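You operate a simulated robot arm through the tools that you are given. There is no shell and no other tool. Be economical: measure what you need, move in short steps, check, and stop when the job is done.

Carry out the task below with a simulated robot arm. There is one attempt and no reset: what you move stays moved.

Task
Put the purple driver on top of the purple slip pad.

Only the result counts: the job must be done as asked and must still hold three seconds after the hand-in. Knocking over, shifting, dropping, spilling or breaking anything else fails it.

Robot
A 7-joint arm with a two-finger parallel gripper, fixed in place. Base frame: the origin is at the foot of the arm, x ahead of it, y to its left, z up; the work surface is at about z = 800. Units: mm, rad, N and s.
With the tool pointing down near the work surface it reaches from about 300 to 700 mm from the base axis. Its first joint turns from -1.152 to 1.152 rad. Payload 1.57 kg.
Tool frame: the origin (TCP) lies between the finger pads and is the grasp point; the fingertips stand 30 mm ahead of it; z points along the fingers, y is the line along which they close. Largest opening 110 mm; finger width 24, thickness 12; the body of the gripper, 48 by 112 mm, starts 78 mm behind the TCP.
Orientation is told as [roll, pitch, yaw] about the base's x, y, z axes, in that order, counted from this pose: with the fingers straight down and closing along the base's y, the tool's x points along the base's -x, its y along +y and its z along -z.

Tools
- The arm moves only by the tool nudge_tool. Its argument "steps" is a list of rows, each an object (a shift or turn left out is 0, a gripper value left out holds the last) with "travel": the shift along the base's x, y, z in units of 40 mm (1.0 is 40 mm), a list of three; "delta_rot": the turn, a rotation vector about the base's x, y, z in units of 8 degrees (1.0 is 8 degrees), a list of three; "grip": the finger opening in mm, from 0 to 110. In form: [{"travel": [tx, ty, tz], "delta_rot": [ax, ay, az], "grip": grip}, ...]. A call has 1 to 20 rows; each row shifts and turns the commanded pose from where the row before left it. A call with a number of a shift or a turn outside -1 to 1 is refused whole. Rows are played at 5 a second. More than 50 mm and 0.15 rad between two rows, or a gripper value outside its range, and nothing of the call is played. A pose out of reach is approached as far as the arm can. The call stops where the force on the tool passes 40 N (or 10 N more than at its start, if that is more) or the arm is blocked; 0.2 s more then pass. The fingers move at their own pace (about 108 mm/s each) and stop on an object; they squeeze with about 39 N. The grip force told is the motor's: it shows also when the fingers shut on nothing. Time passes only in rows, and 0.2 s behind the last, so rows that do not move let the fingers close. The reply holds the time, the measured pose of the TCP, the force on the tool along the base axes, the opening and the grip force, in the units named above and with some noise, and new pictures: "show" is both (left out), scene, wrist or none.
- Cameras (640 x 400 px; columns grow to the right, rows downward): "scene" is fixed at [172.5, -388.3, 1412.7]; the picture's right is [0.73, -0.68, 0.00], its down [-0.37, -0.40, -0.84] and it looks along [0.57, 0.61, -0.55] (base axes); focal length 326 px, centre (320, 200). "wrist" rides on the gripper at [70, 16, -141] in the tool frame; the picture's right is [-0.23, 0.97, 0.00], its down [-0.86, -0.20, -0.48] and it looks along [-0.47, -0.11, 0.88] (tool axes); focal length 222 px, centre (320, 200). There is no depth. A picture from a camera that has moved, and an enlarged one, comes with that camera's place and axes in the base frame and with its lens. The place of the scene camera against the robot may be out by one fixed shift of up to 12 mm in any direction.
- close_up(camera, box): a new picture of the part [left, top, right, bottom] of that camera's present view, enlarged. The clock stands still meanwhile.
- job_done(): hands the job in; it is judged then, once.

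Go step by step. Nothing tells you positions but the pictures and the camera data: compare them with the known pose of the tool, close in by small moves and look again before you grip or let go. The budget is 90 turns and 170 pictures, counting those below and the enlarged ones. Unless the task says otherwise, let go and move clear before handing in, and close with one line.

The tools are called as name(argument=value, ...) on one line, values as JSON. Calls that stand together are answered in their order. nudge_tool: Moves the arm, as the interface text tells. Its arguments: {"type":"object","properties":{"steps":{"type":"array","items":{"type":"object","properties":{"travel":{"type":"array","items":{"type":"number"}},"delta_rot":{"type":"array","items":{"type":"number"}},"grip":{"type":"number"}}}},"show":{"type":"string","enum":["both","scene","wrist","none"]}},"required":["steps"]} The other tools are called the same way: close_up (camera, box) takes an enlarged picture of a part of a camera's view; job_done () hands the job in.

At the start:

```text
t: 0.0
tcp_pos: [392.5, -204.7, 1207.1]
ee_rot: [0.0, 0.0, -0.001]
ft_force: [0.2, 0.0, -0.5]
opening: 110.2
gripper_force: 0.0
```

scene: 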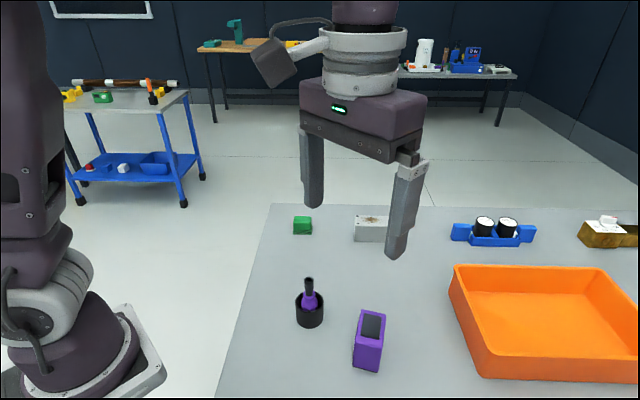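
wrist: 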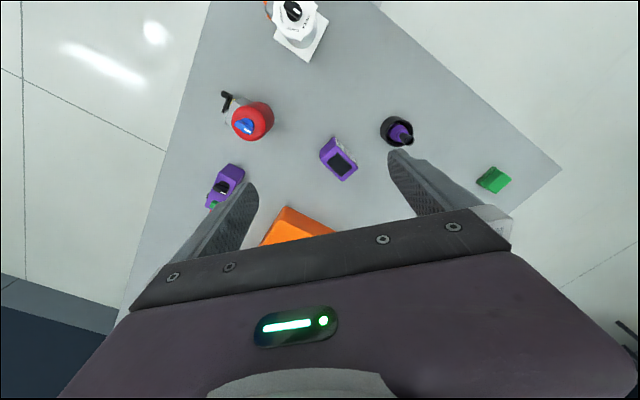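

I see a purple-handled thing standing in a black cup, a purple block with a dark top, and another purple object on the far side. I'll take enlarged views to identify them.

close_up(camera="scene", box=[270, 260, 430, 390])

close_up(camera="wrist", box=[190, 80, 430, 230])

```text
3.08 times, centred on (350, 325) of scene
camera zoom: at [172.5, -388.3, 1412.7], right [0.73, -0.68, 0.0], down [-0.37, -0.4, -0.84], along [0.57, 0.61, -0.55], focal length 1004 px, centre (228, -185)
```

zoom: 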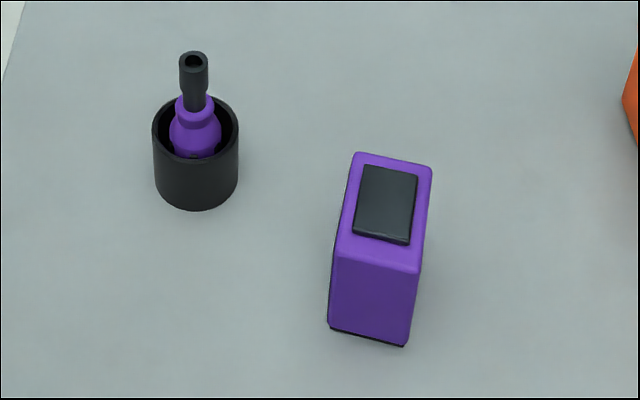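

```text
2.67 times, centred on (310, 155) of wrist
camera zoom: at [323.7, -189.6, 1349.6], right [0.23, 0.97, 0.0], down [0.86, -0.2, 0.48], along [0.47, -0.11, -0.88], focal length 592 px, centre (347, 320)
```

zoom: 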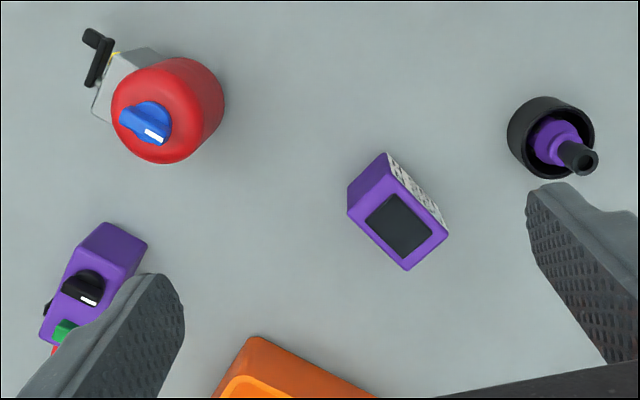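

The driver looks like the nut driver standing in the cup; the pad isn't certain yet. I'll look around the rest of the table from another position.

nudge_tool(steps=[{"travel": [0, 1, 0]}, {"travel": [0, 1, 0]}, {"travel": [0, 1, 0]}, {"travel": [0, 1, 0]}, {"travel": [0, 1, 0]}], show="both")

close_up(camera="scene", box=[270, 200, 640, 400])

```text
t: 1.2
tcp_pos: [391.8, -2.7, 1209.6]
ee_rot: [-0.002, 0.001, -0.002]
ft_force: [0.3, 0.7, -0.3]
opening: 110.0
gripper_force: 0.0
camera wrist: at [322.9, 11.2, 1350.6], right [0.23, 0.97, 0.0], down [0.85, -0.2, 0.48], along [0.47, -0.11, -0.88], focal length 222 px, centre (320, 200)
```

scene: 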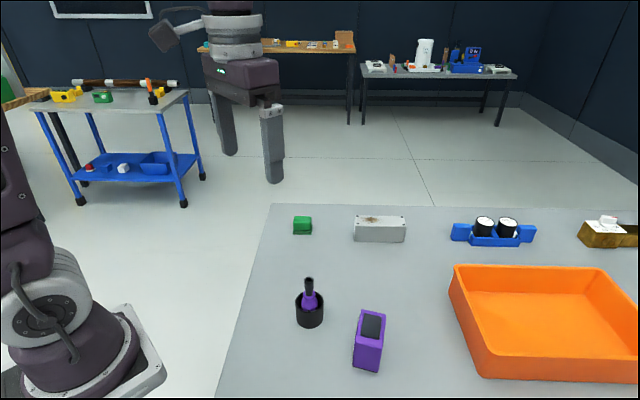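
wrist: 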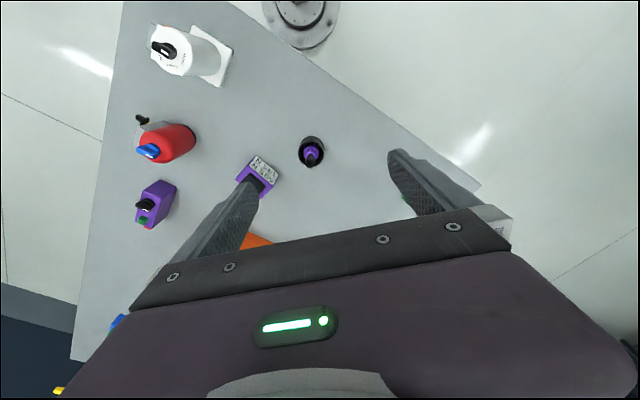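

```text
1.73 times, centred on (455, 300) of scene
camera zoom: at [172.5, -388.3, 1412.7], right [0.73, -0.68, 0.0], down [-0.37, -0.4, -0.84], along [0.57, 0.61, -0.55], focal length 564 px, centre (86, 27)
```

zoom: 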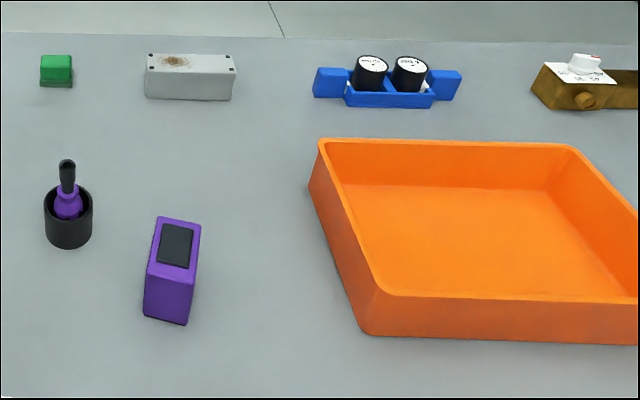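

The block with the dark top patch is a candidate for the pad, but part of the table (far side, beyond the tray) is unseen. I'll go back and tilt the camera forward to see it.

nudge_tool(steps=[{"travel": [0, -1, 0], "delta_rot": [0, -1, 0]}, {"travel": [0, -1, 0], "delta_rot": [0, -1, 0]}, {"travel": [0, -1, 0], "delta_rot": [0, -1, 0]}, {"travel": [0, -1, 0], "delta_rot": [0, -1, 0]}, {"travel": [0, -1, 0], "delta_rot": [0, -1, 0]}, {"travel": [0, -1, 0], "delta_rot": [0, -0.5, 0]}, {}], show="wrist")

```text
t: 2.8
tcp_pos: [393.2, -243.0, 1208.8]
ee_rot: [-0.001, -0.768, -0.001]
ft_force: [-0.1, -1.4, 0.0]
opening: 109.9
gripper_force: 0.1
camera wrist: at [244.5, -228.3, 1262.4], right [0.16, 0.97, 0.16], down [0.28, -0.2, 0.94], along [0.95, -0.11, -0.31], focal length 222 px, centre (320, 200)
```

wrist: 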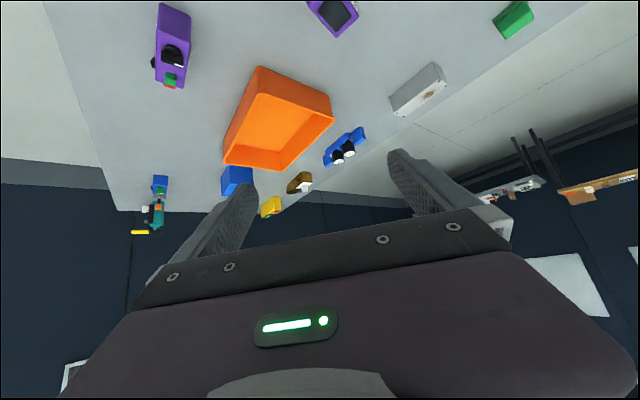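

No other purple pad is visible, so the pad is the purple block with the dark flat patch on top (top at about [491,-185,897]). The driver's tip is at about [463,-46,927]. I'll straighten up and move above the driver.

nudge_tool(steps=[{"travel": [0.3, 0.82, 0], "delta_rot": [0, 1, 0]}, {"travel": [0.3, 0.82, 0], "delta_rot": [0, 1, 0]}, {"travel": [0.3, 0.82, -0.6], "delta_rot": [0, 1, 0]}, {"travel": [0.3, 0.82, -0.6], "delta_rot": [0, 1, 0]}, {"travel": [0.3, 0.82, -0.6], "delta_rot": [0, 1, 0]}, {"travel": [0.3, 0.82, -0.6], "delta_rot": [0, 0.5, 0]}, {"travel": [0, 0, -0.8]}, {}, {}], show="both")

close_up(camera="wrist", box=[220, 40, 460, 190])

close_up(camera="scene", box=[270, 260, 350, 340])

```text
t: 4.8
tcp_pos: [464.2, -47.2, 1080.3]
ee_rot: [0.001, -0.001, -0.001]
ft_force: [-0.5, 0.2, 0.8]
opening: 109.8
gripper_force: 0.1
camera wrist: at [394.6, -32.7, 1221.6], right [0.23, 0.97, 0.0], down [0.86, -0.2, 0.48], along [0.47, -0.11, -0.88], focal length 222 px, centre (320, 200)
```

scene: 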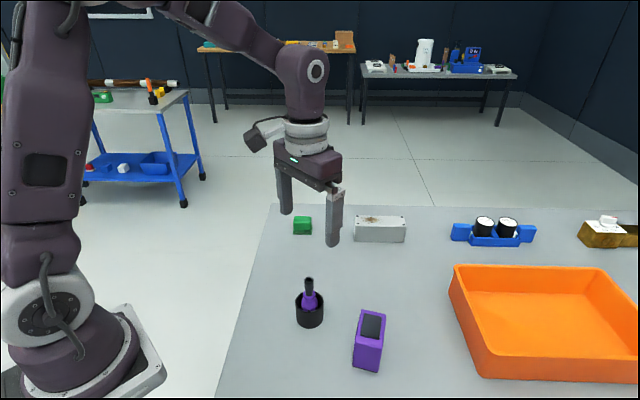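
wrist: 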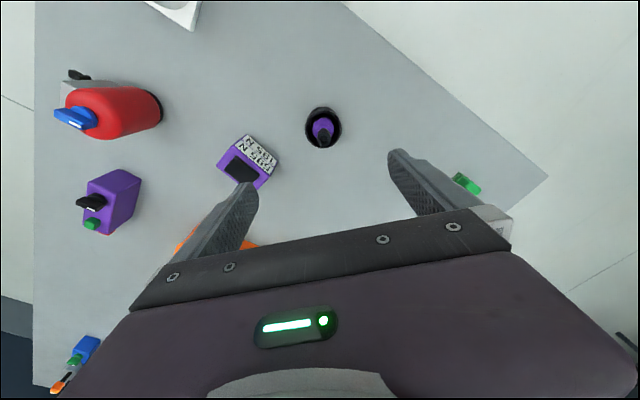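

```text
2.67 times, centred on (340, 115) of wrist
camera zoom: at [394.6, -32.7, 1221.6], right [0.23, 0.97, 0.0], down [0.86, -0.2, 0.48], along [0.47, -0.11, -0.88], focal length 592 px, centre (267, 427)
```

zoom: 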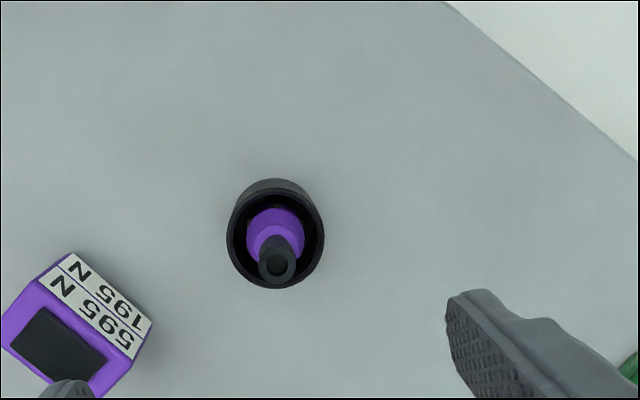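

```text
5.00 times, centred on (310, 300) of scene
camera zoom: at [172.5, -388.3, 1412.7], right [0.73, -0.68, 0.0], down [-0.37, -0.4, -0.84], along [0.57, 0.61, -0.55], focal length 1631 px, centre (370, -300)
```

zoom: 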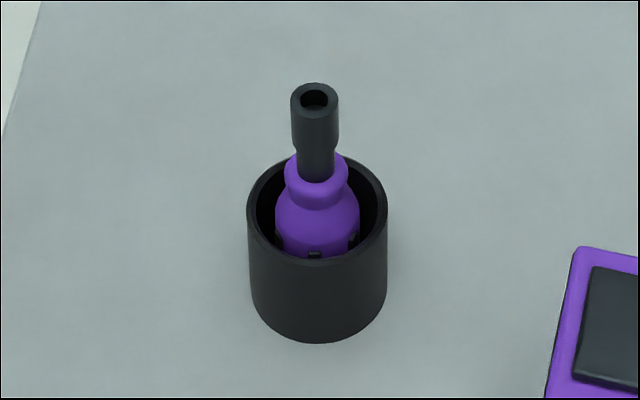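

The driver stands upright and centred in the cup at about [464,-44.5]; its socket head is about 19 mm wide from z≈908 to 927. I'll descend with the fingers around the head.

nudge_tool(steps=[{"travel": [0, 0.06, -0.76]}, {"travel": [0, 0, -0.76]}, {"travel": [0, 0, -0.76]}, {"travel": [0, 0, -0.76]}, {"travel": [0, 0, -0.76], "grip": 60}, {}], show="both")

close_up(camera="scene", box=[260, 240, 360, 340])

```text
t: 6.2
tcp_pos: [464.5, -43.9, 928.1]
ee_rot: [0.0, 0.0, 0.0]
ft_force: [0.2, 1.4, 1.2]
opening: 59.9
gripper_force: 0.1
camera wrist: at [395.9, -29.8, 1068.6], right [0.23, 0.97, 0.0], down [0.86, -0.2, 0.48], along [0.47, -0.11, -0.88], focal length 222 px, centre (320, 200)
```

scene: 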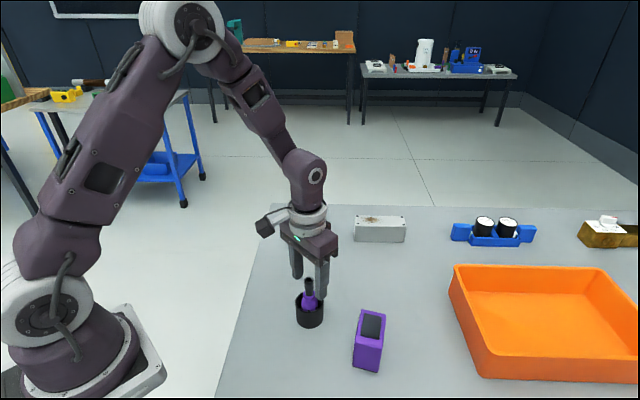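
wrist: 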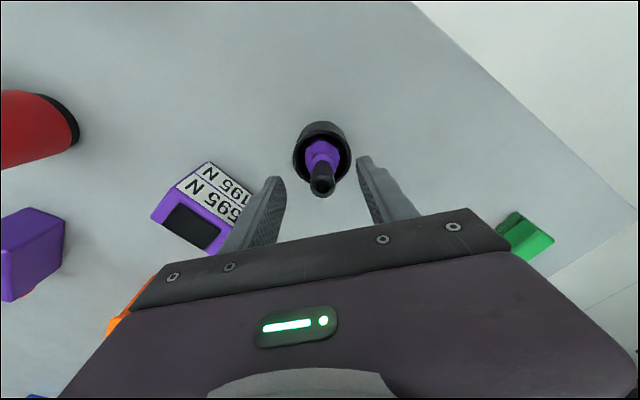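

```text
4.00 times, centred on (310, 290) of scene
camera zoom: at [172.5, -388.3, 1412.7], right [0.73, -0.68, 0.0], down [-0.37, -0.4, -0.84], along [0.57, 0.61, -0.55], focal length 1305 px, centre (360, -160)
```

zoom: 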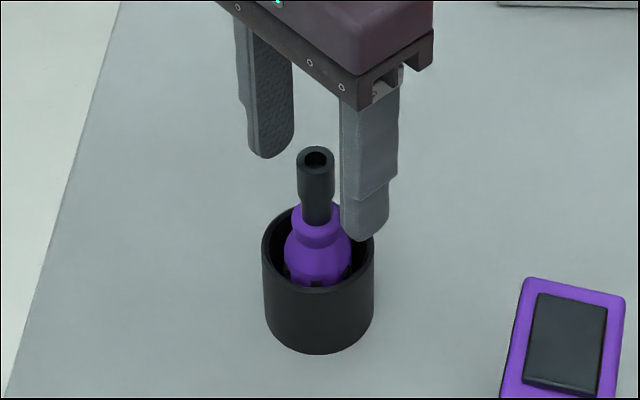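

The fingers straddle the socket head, with the tips just above the purple collar, and the alignment looks good. I'll close now.

nudge_tool(steps=[{"grip": 30}, {"grip": 30}, {"grip": 10}, {"grip": 5}, {"grip": 5}], show="both")

close_up(camera="scene", box=[260, 240, 360, 340])

```text
t: 7.4
tcp_pos: [465.8, -45.6, 927.5]
ee_rot: [0.001, 0.0, 0.001]
ft_force: [1.1, 0.2, -0.6]
opening: 19.3
gripper_force: 33.7
camera wrist: at [396.0, -29.8, 1069.0], right [0.23, 0.97, 0.0], down [0.86, -0.2, 0.48], along [0.47, -0.11, -0.88], focal length 222 px, centre (320, 200)
```

scene: 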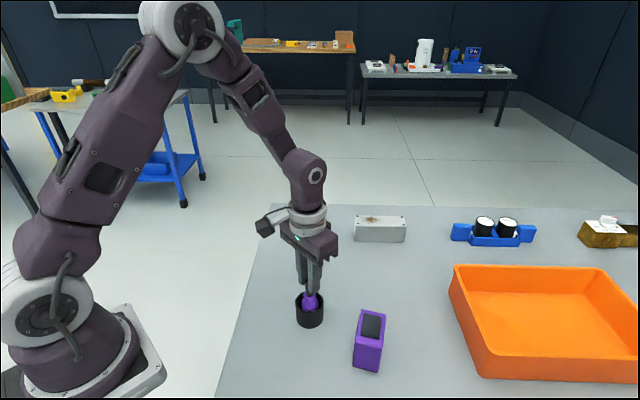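
wrist: 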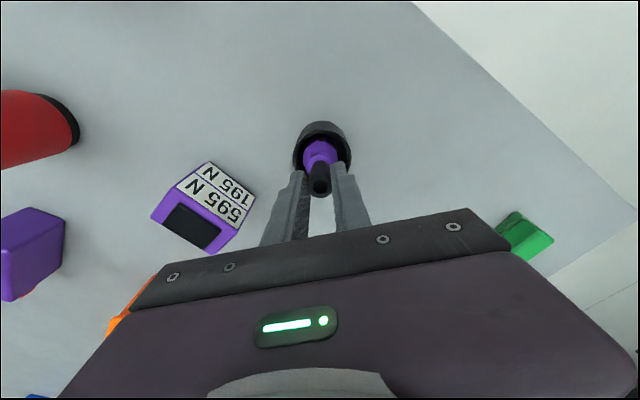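

```text
4.00 times, centred on (310, 290) of scene
camera zoom: at [172.5, -388.3, 1412.7], right [0.73, -0.68, 0.0], down [-0.37, -0.4, -0.84], along [0.57, 0.61, -0.55], focal length 1305 px, centre (360, -160)
```

zoom: 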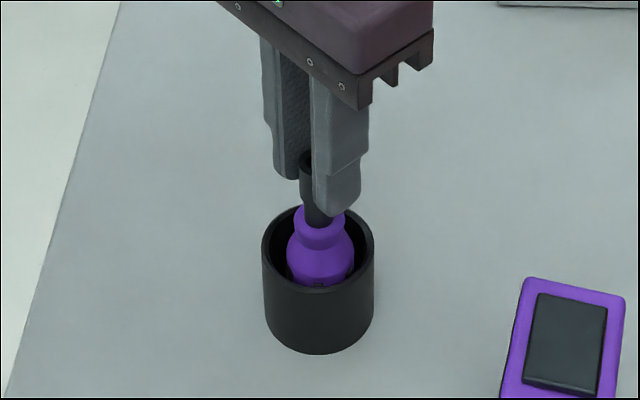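

The grip is firm at 19.3 mm. I'll lift slowly and check that the cup stays behind.

nudge_tool(steps=[{"travel": [0, 0, 0.25]}, {"travel": [0, 0, 0.25]}, {"travel": [0, 0, 0.5]}, {"travel": [0, 0, 0.5]}, {"travel": [0, 0, 0.75]}, {"travel": [0, 0, 0.75]}, {"travel": [0, 0, 0.75]}, {"travel": [0, 0, 0.75]}, {}], show="both")

close_up(camera="scene", box=[240, 180, 400, 380])

```text
t: 9.4
tcp_pos: [465.1, -47.2, 1108.0]
ee_rot: [-0.001, 0.001, -0.001]
ft_force: [-0.1, 0.4, -1.5]
opening: 19.4
gripper_force: 33.8
camera wrist: at [396.2, -31.9, 1250.4], right [0.23, 0.97, 0.0], down [0.85, -0.2, 0.48], along [0.47, -0.11, -0.88], focal length 222 px, centre (320, 200)
```

scene: 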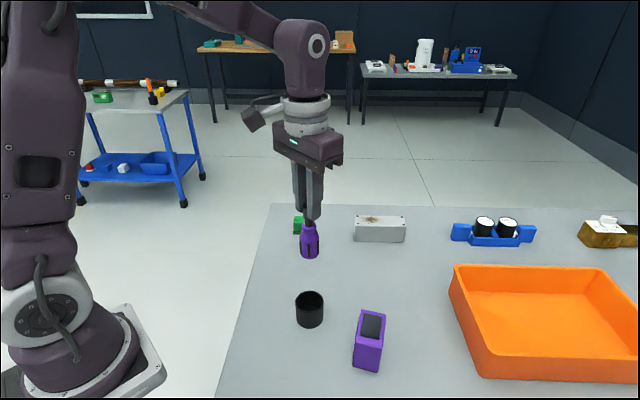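
wrist: 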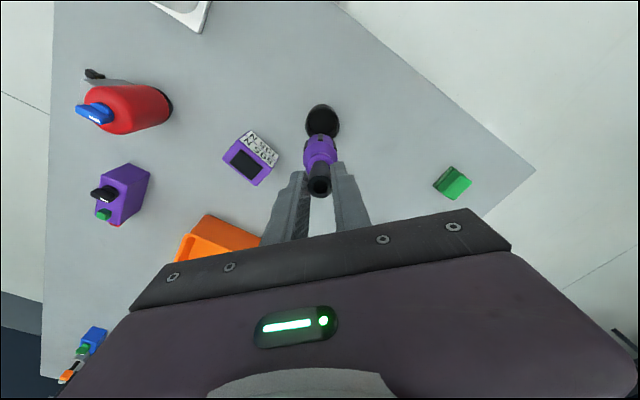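

```text
2.00 times, centred on (320, 280) of scene
camera zoom: at [172.5, -388.3, 1412.7], right [0.73, -0.68, 0.0], down [-0.37, -0.4, -0.84], along [0.57, 0.61, -0.55], focal length 652 px, centre (320, 40)
```

zoom: 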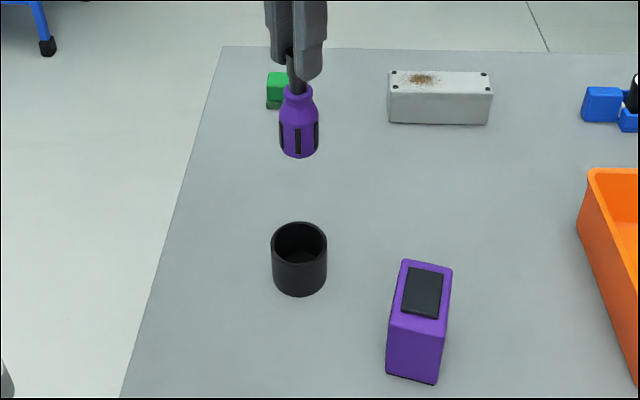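

The driver is out with a flat handle end, about 111 mm below the TCP, and the cup didn't move. I'll carry it over the block at about [491,-183].

nudge_tool(steps=[{"travel": [0.13, -0.68, 0]}, {"travel": [0.13, -0.68, 0]}, {"travel": [0.13, -0.68, 0]}, {"travel": [0.13, -0.68, 0]}, {"travel": [0.13, -0.68, -0.4]}, {"travel": [0, 0, -0.6]}, {}, {}], show="both")

close_up(camera="scene", box=[300, 220, 440, 390])

close_up(camera="wrist", box=[240, 60, 400, 220])

```text
t: 11.2
tcp_pos: [492.1, -182.9, 1068.6]
ee_rot: [-0.001, -0.001, 0.0]
ft_force: [-0.6, 0.7, -2.2]
opening: 19.1
gripper_force: 33.5
camera wrist: at [422.6, -167.8, 1210.1], right [0.23, 0.97, 0.0], down [0.86, -0.2, 0.48], along [0.47, -0.11, -0.88], focal length 222 px, centre (320, 200)
```

scene: 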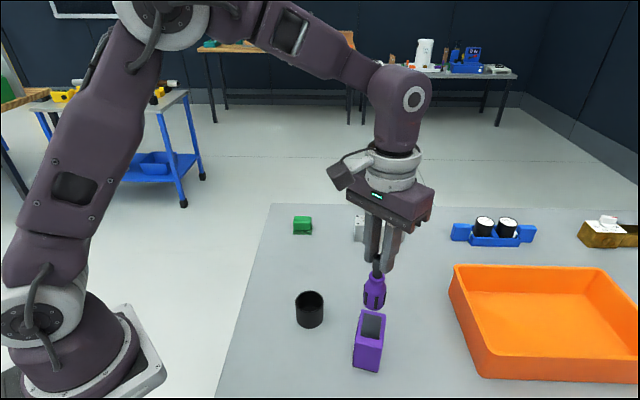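
wrist: 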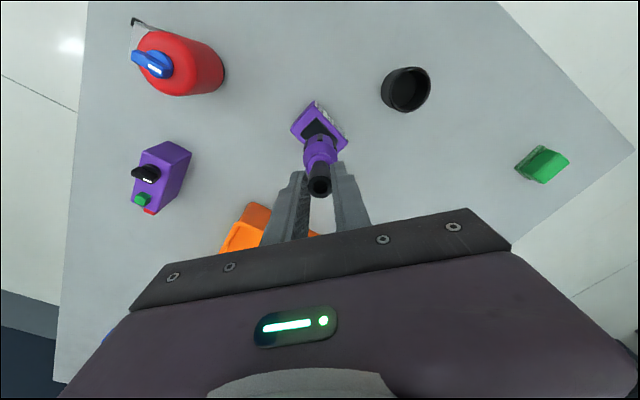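

```text
2.35 times, centred on (370, 305) of scene
camera zoom: at [172.5, -388.3, 1412.7], right [0.73, -0.68, 0.0], down [-0.37, -0.4, -0.84], along [0.57, 0.61, -0.55], focal length 768 px, centre (202, -47)
```

zoom: 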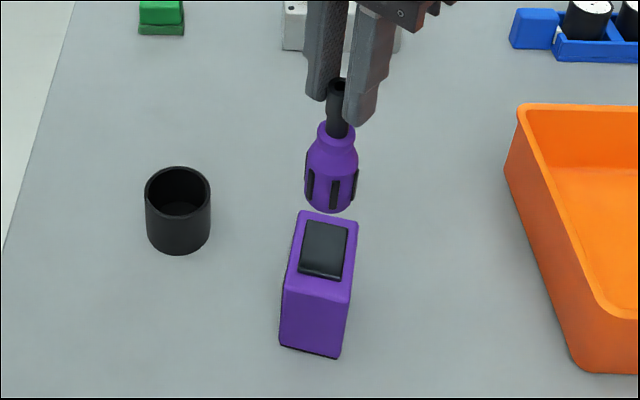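

```text
2.50 times, centred on (320, 140) of wrist
camera zoom: at [422.6, -167.8, 1210.1], right [0.23, 0.97, 0.0], down [0.86, -0.2, 0.48], along [0.47, -0.11, -0.88], focal length 555 px, centre (320, 350)
```

zoom: 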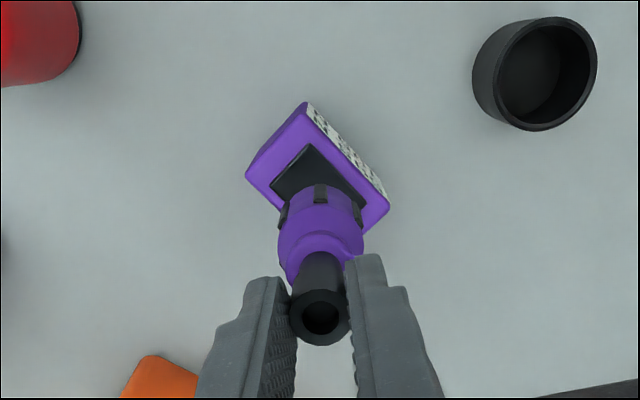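

The driver is well aligned with the pad centre (about [491.5,-183,898]), with a gap of roughly 53–60 mm. I'll descend 40 mm and look again.

nudge_tool(steps=[{"travel": [0, 0, -0.5]}, {"travel": [0, 0, -0.5]}, {}, {}], show="none")

close_up(camera="scene", box=[330, 250, 420, 380])

close_up(camera="wrist", box=[240, 60, 400, 220])

```text
t: 12.2
tcp_pos: [492.3, -180.4, 1027.4]
ee_rot: [0.0, -0.001, -0.001]
ft_force: [0.0, -0.4, -1.1]
opening: 19.2
gripper_force: 33.2
```

```text
3.08 times, centred on (375, 315) of scene
camera zoom: at [172.5, -388.3, 1412.7], right [0.73, -0.68, 0.0], down [-0.37, -0.4, -0.84], along [0.57, 0.61, -0.55], focal length 1004 px, centre (151, -154)
```

zoom: 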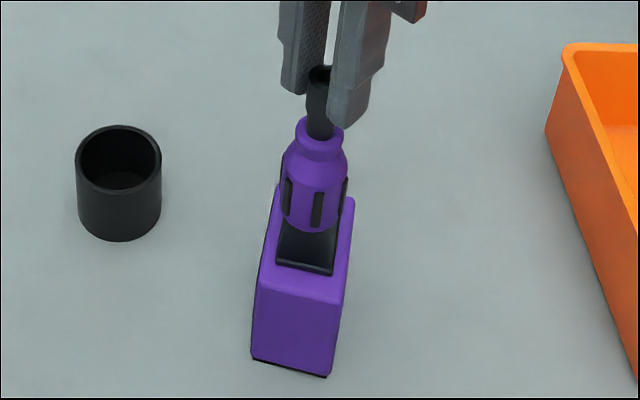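

```text
2.50 times, centred on (320, 140) of wrist
camera zoom: at [423.6, -167.4, 1169.2], right [0.23, 0.97, 0.0], down [0.86, -0.2, 0.48], along [0.47, -0.11, -0.88], focal length 555 px, centre (320, 350)
```

zoom: 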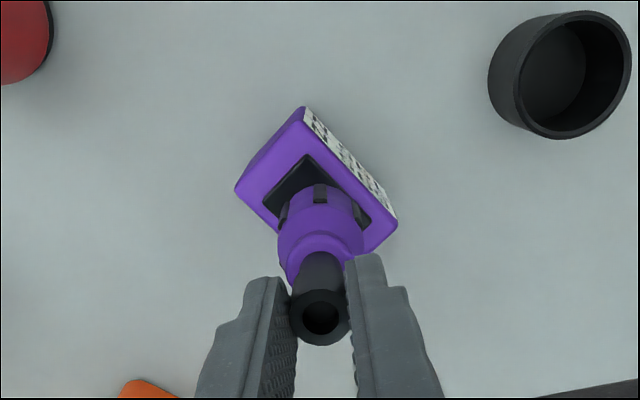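

The driver is centred with about 13–19 mm left. I'll lower it in small steps while watching the force.

nudge_tool(steps=[{"travel": [0, 0, -0.1]}, {"travel": [0, 0, -0.1]}, {"travel": [0, 0, -0.08]}, {}, {}], show="none")

close_up(camera="scene", box=[330, 280, 410, 380])

close_up(camera="wrist", box=[260, 70, 380, 190])

```text
t: 13.4
tcp_pos: [492.1, -181.3, 1016.7]
ee_rot: [-0.002, 0.0, 0.002]
ft_force: [0.1, -0.4, -1.5]
opening: 19.2
gripper_force: 32.9
```

```text
4.00 times, centred on (370, 330) of scene
camera zoom: at [172.5, -388.3, 1412.7], right [0.73, -0.68, 0.0], down [-0.37, -0.4, -0.84], along [0.57, 0.61, -0.55], focal length 1305 px, centre (120, -320)
```

zoom: 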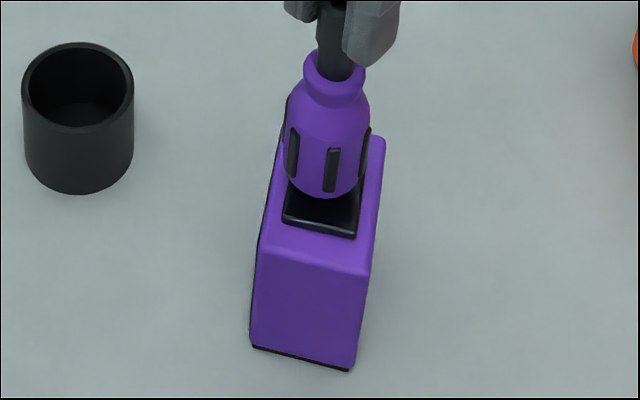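

```text
3.33 times, centred on (320, 130) of wrist
camera zoom: at [422.3, -166.8, 1158.3], right [0.23, 0.97, 0.0], down [0.86, -0.2, 0.48], along [0.47, -0.11, -0.88], focal length 740 px, centre (320, 433)
```

zoom: 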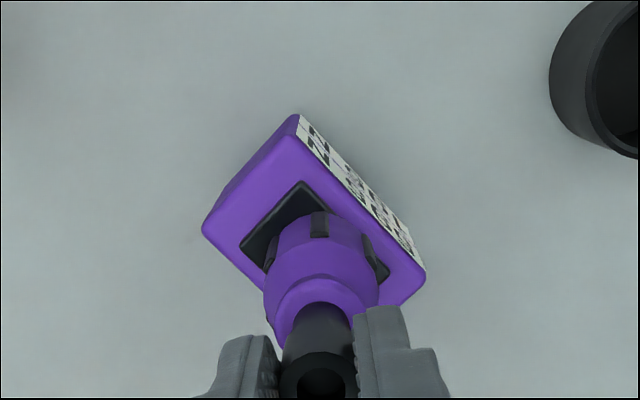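

It's centred within a couple of millimetres, so I'll continue down gently.

nudge_tool(steps=[{"travel": [0, 0, -0.04]}, {"travel": [0, 0, -0.03]}, {"travel": [0, 0, -0.03]}, {}], show="none")

close_up(camera="scene", box=[330, 280, 410, 380])

```text
t: 14.4
tcp_pos: [491.4, -181.9, 1013.2]
ee_rot: [0.001, 0.0, -0.001]
ft_force: [-1.4, -0.6, -1.5]
opening: 19.1
gripper_force: 33.7
```

```text
4.00 times, centred on (370, 330) of scene
camera zoom: at [172.5, -388.3, 1412.7], right [0.73, -0.68, 0.0], down [-0.37, -0.4, -0.84], along [0.57, 0.61, -0.55], focal length 1305 px, centre (120, -320)
```

zoom: 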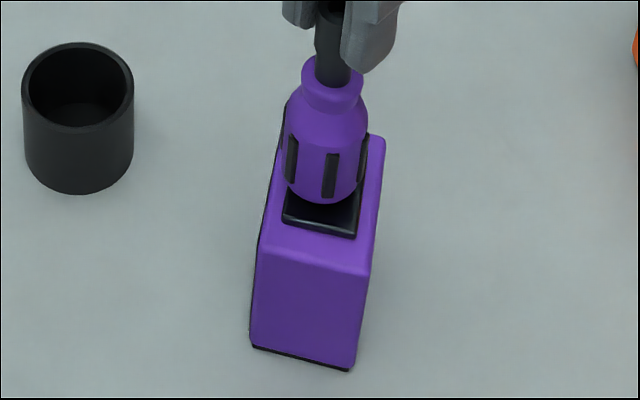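

Still no contact; I'll go on in 1 mm steps.

nudge_tool(steps=[{"travel": [0, 0, -0.025]}, {"travel": [0, 0, -0.025]}, {"travel": [0, 0, -0.025]}, {}, {}], show="none")

close_up(camera="scene", box=[330, 280, 410, 380])

```text
t: 15.6
tcp_pos: [491.1, -180.9, 1011.7]
ee_rot: [0.0, 0.001, 0.001]
ft_force: [-1.4, 0.5, 4.7]
opening: 19.2
gripper_force: 33.5
```

```text
4.00 times, centred on (370, 330) of scene
camera zoom: at [172.4, -388.3, 1412.8], right [0.73, -0.68, 0.0], down [-0.37, -0.4, -0.84], along [0.57, 0.61, -0.55], focal length 1305 px, centre (120, -320)
```

zoom: 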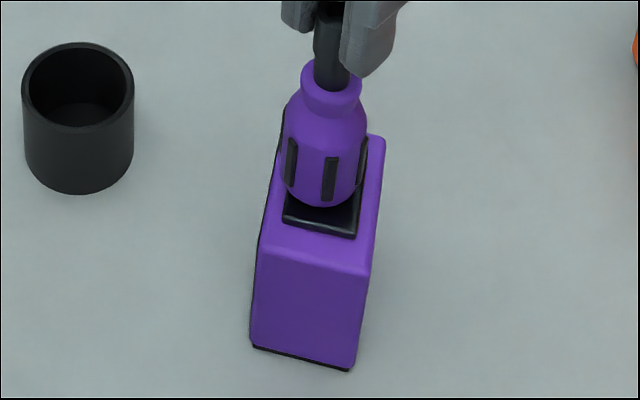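

The force has risen to about 5 N, which suggests contact. I'll check with one more small step.

nudge_tool(steps=[{"travel": [0, 0, -0.02]}, {}, {}], show="wrist")

close_up(camera="wrist", box=[260, 70, 380, 190])

```text
t: 16.4
tcp_pos: [491.9, -180.8, 1009.8]
ee_rot: [-0.002, -0.002, 0.0]
ft_force: [-4.7, 2.3, 29.6]
opening: 19.3
gripper_force: 33.4
camera wrist: at [421.6, -166.5, 1151.8], right [0.23, 0.97, 0.0], down [0.85, -0.2, 0.48], along [0.47, -0.11, -0.88], focal length 222 px, centre (320, 200)
```

wrist: 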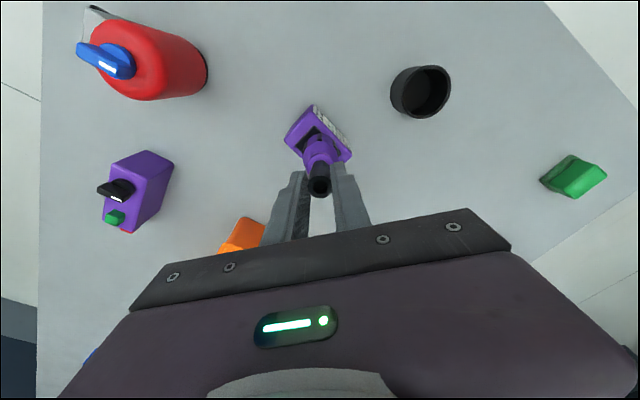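

```text
3.33 times, centred on (320, 130) of wrist
camera zoom: at [421.6, -166.5, 1151.8], right [0.23, 0.97, 0.0], down [0.85, -0.2, 0.48], along [0.47, -0.11, -0.88], focal length 740 px, centre (320, 433)
```

zoom: 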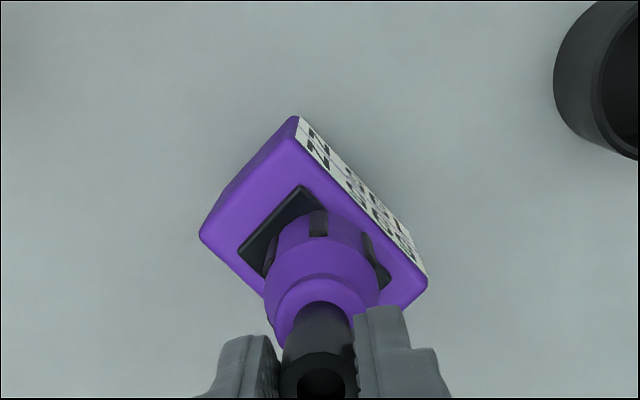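

Solid contact at 30 N. I'll back off slightly to relieve the load and then open the fingers gradually.

nudge_tool(steps=[{"travel": [0, 0, 0.017]}, {}, {}], show="none")

```text
t: 17.2
tcp_pos: [492.1, -181.7, 1010.6]
ee_rot: [-0.002, -0.002, -0.001]
ft_force: [-2.0, 0.1, 28.3]
opening: 19.4
gripper_force: 33.3
```

nudge_tool(steps=[{"travel": [0, 0, 0.013]}, {}, {}], show="none")

```text
t: 18.0
tcp_pos: [490.9, -181.2, 1010.4]
ee_rot: [-0.001, 0.0, 0.0]
ft_force: [1.2, 0.4, 17.9]
opening: 19.4
gripper_force: 33.3
```

The load is dropping, now 18 N. One more small raise before releasing.

nudge_tool(steps=[{"travel": [0, 0, 0.013]}, {}, {}], show="none")

```text
t: 18.8
tcp_pos: [492.1, -180.3, 1010.2]
ee_rot: [-0.002, 0.003, 0.0]
ft_force: [0.9, 0.4, 1.3]
opening: 19.5
gripper_force: 33.3
```

The load is about zero with the handle end resting on the pad. I'll open slowly.

nudge_tool(steps=[{"grip": 20}, {"grip": 21}, {"grip": 23}, {"grip": 26}, {"grip": 32}, {"grip": 40}, {"grip": 50}, {}, {}], show="both")

close_up(camera="scene", box=[320, 240, 420, 380])

```text
t: 20.8
tcp_pos: [492.7, -180.9, 1010.6]
ee_rot: [0.0, 0.0, 0.001]
ft_force: [0.7, 0.3, -1.1]
opening: 49.9
gripper_force: 0.0
camera wrist: at [422.0, -166.6, 1152.4], right [0.23, 0.97, 0.0], down [0.86, -0.2, 0.48], along [0.47, -0.11, -0.88], focal length 222 px, centre (320, 200)
```

scene: 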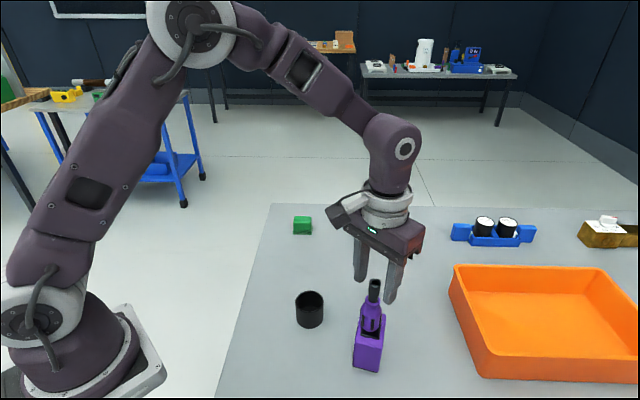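
wrist: 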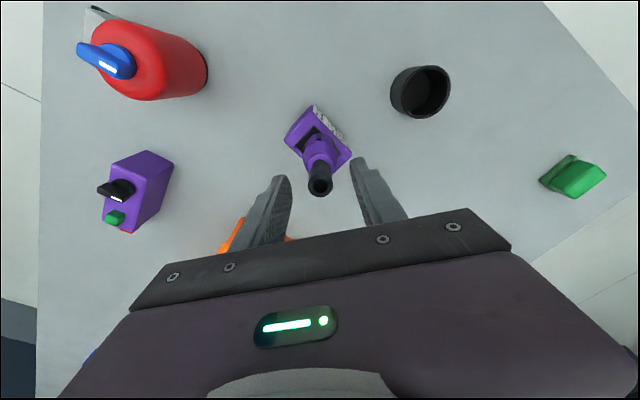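

```text
2.86 times, centred on (370, 310) of scene
camera zoom: at [172.5, -388.3, 1412.7], right [0.73, -0.68, 0.0], down [-0.37, -0.4, -0.84], along [0.57, 0.61, -0.55], focal length 932 px, centre (177, -114)
```

zoom: 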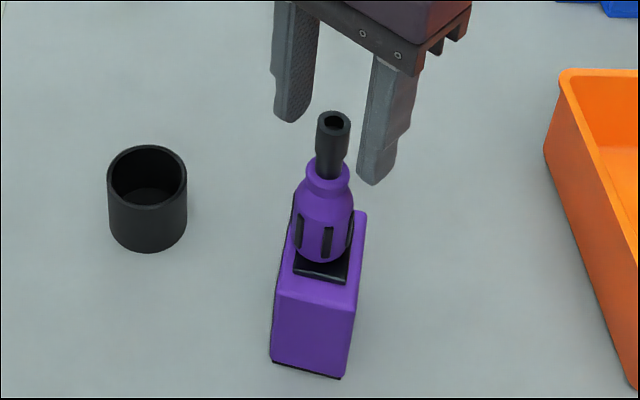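

The driver stands freely on the pad. I'll rise straight up and clear.

nudge_tool(steps=[{"travel": [0, 0, 0.3], "grip": 70}, {"travel": [0, 0, 0.6]}, {"travel": [0, 0, 0.8]}, {"travel": [0, 0, 0.8]}, {"travel": [0, 0, 0.8]}, {}, {}, {}, {}, {}], show="wrist")

close_up(camera="scene", box=[320, 240, 420, 380])

```text
t: 23.0
tcp_pos: [491.7, -180.7, 1141.8]
ee_rot: [-0.001, 0.001, 0.0]
ft_force: [-0.3, 0.3, -0.3]
opening: 70.0
gripper_force: 0.0
camera wrist: at [422.9, -166.6, 1282.9], right [0.23, 0.97, 0.0], down [0.86, -0.2, 0.48], along [0.47, -0.11, -0.88], focal length 222 px, centre (320, 200)
```

wrist: 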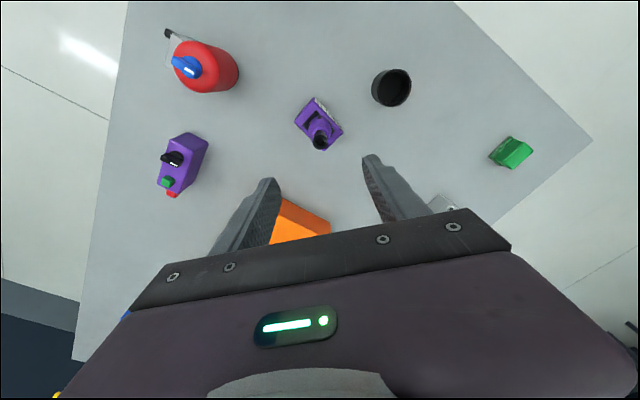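

```text
2.86 times, centred on (370, 310) of scene
camera zoom: at [172.5, -388.3, 1412.7], right [0.73, -0.68, 0.0], down [-0.37, -0.4, -0.84], along [0.57, 0.61, -0.55], focal length 932 px, centre (177, -114)
```

zoom: 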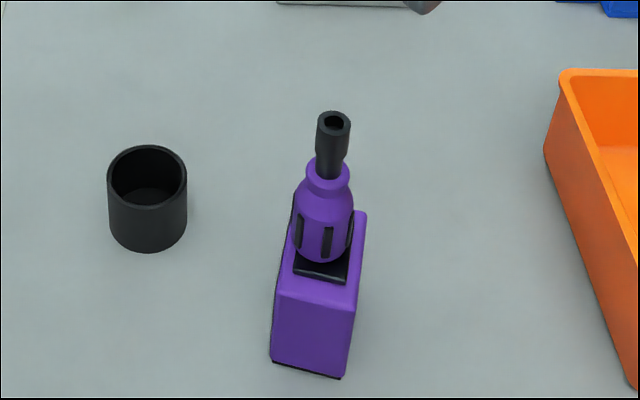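

The driver stands steady on the pad, the arm is clear, and nothing else has moved. I'll hand in.

job_done()

```text
The job is handed in.
```

The purple driver is standing upright on top of the purple block with the dark patch, which I took to be the slip pad because no other purple pad was in view; the arm is clear and nothing else was disturbed.
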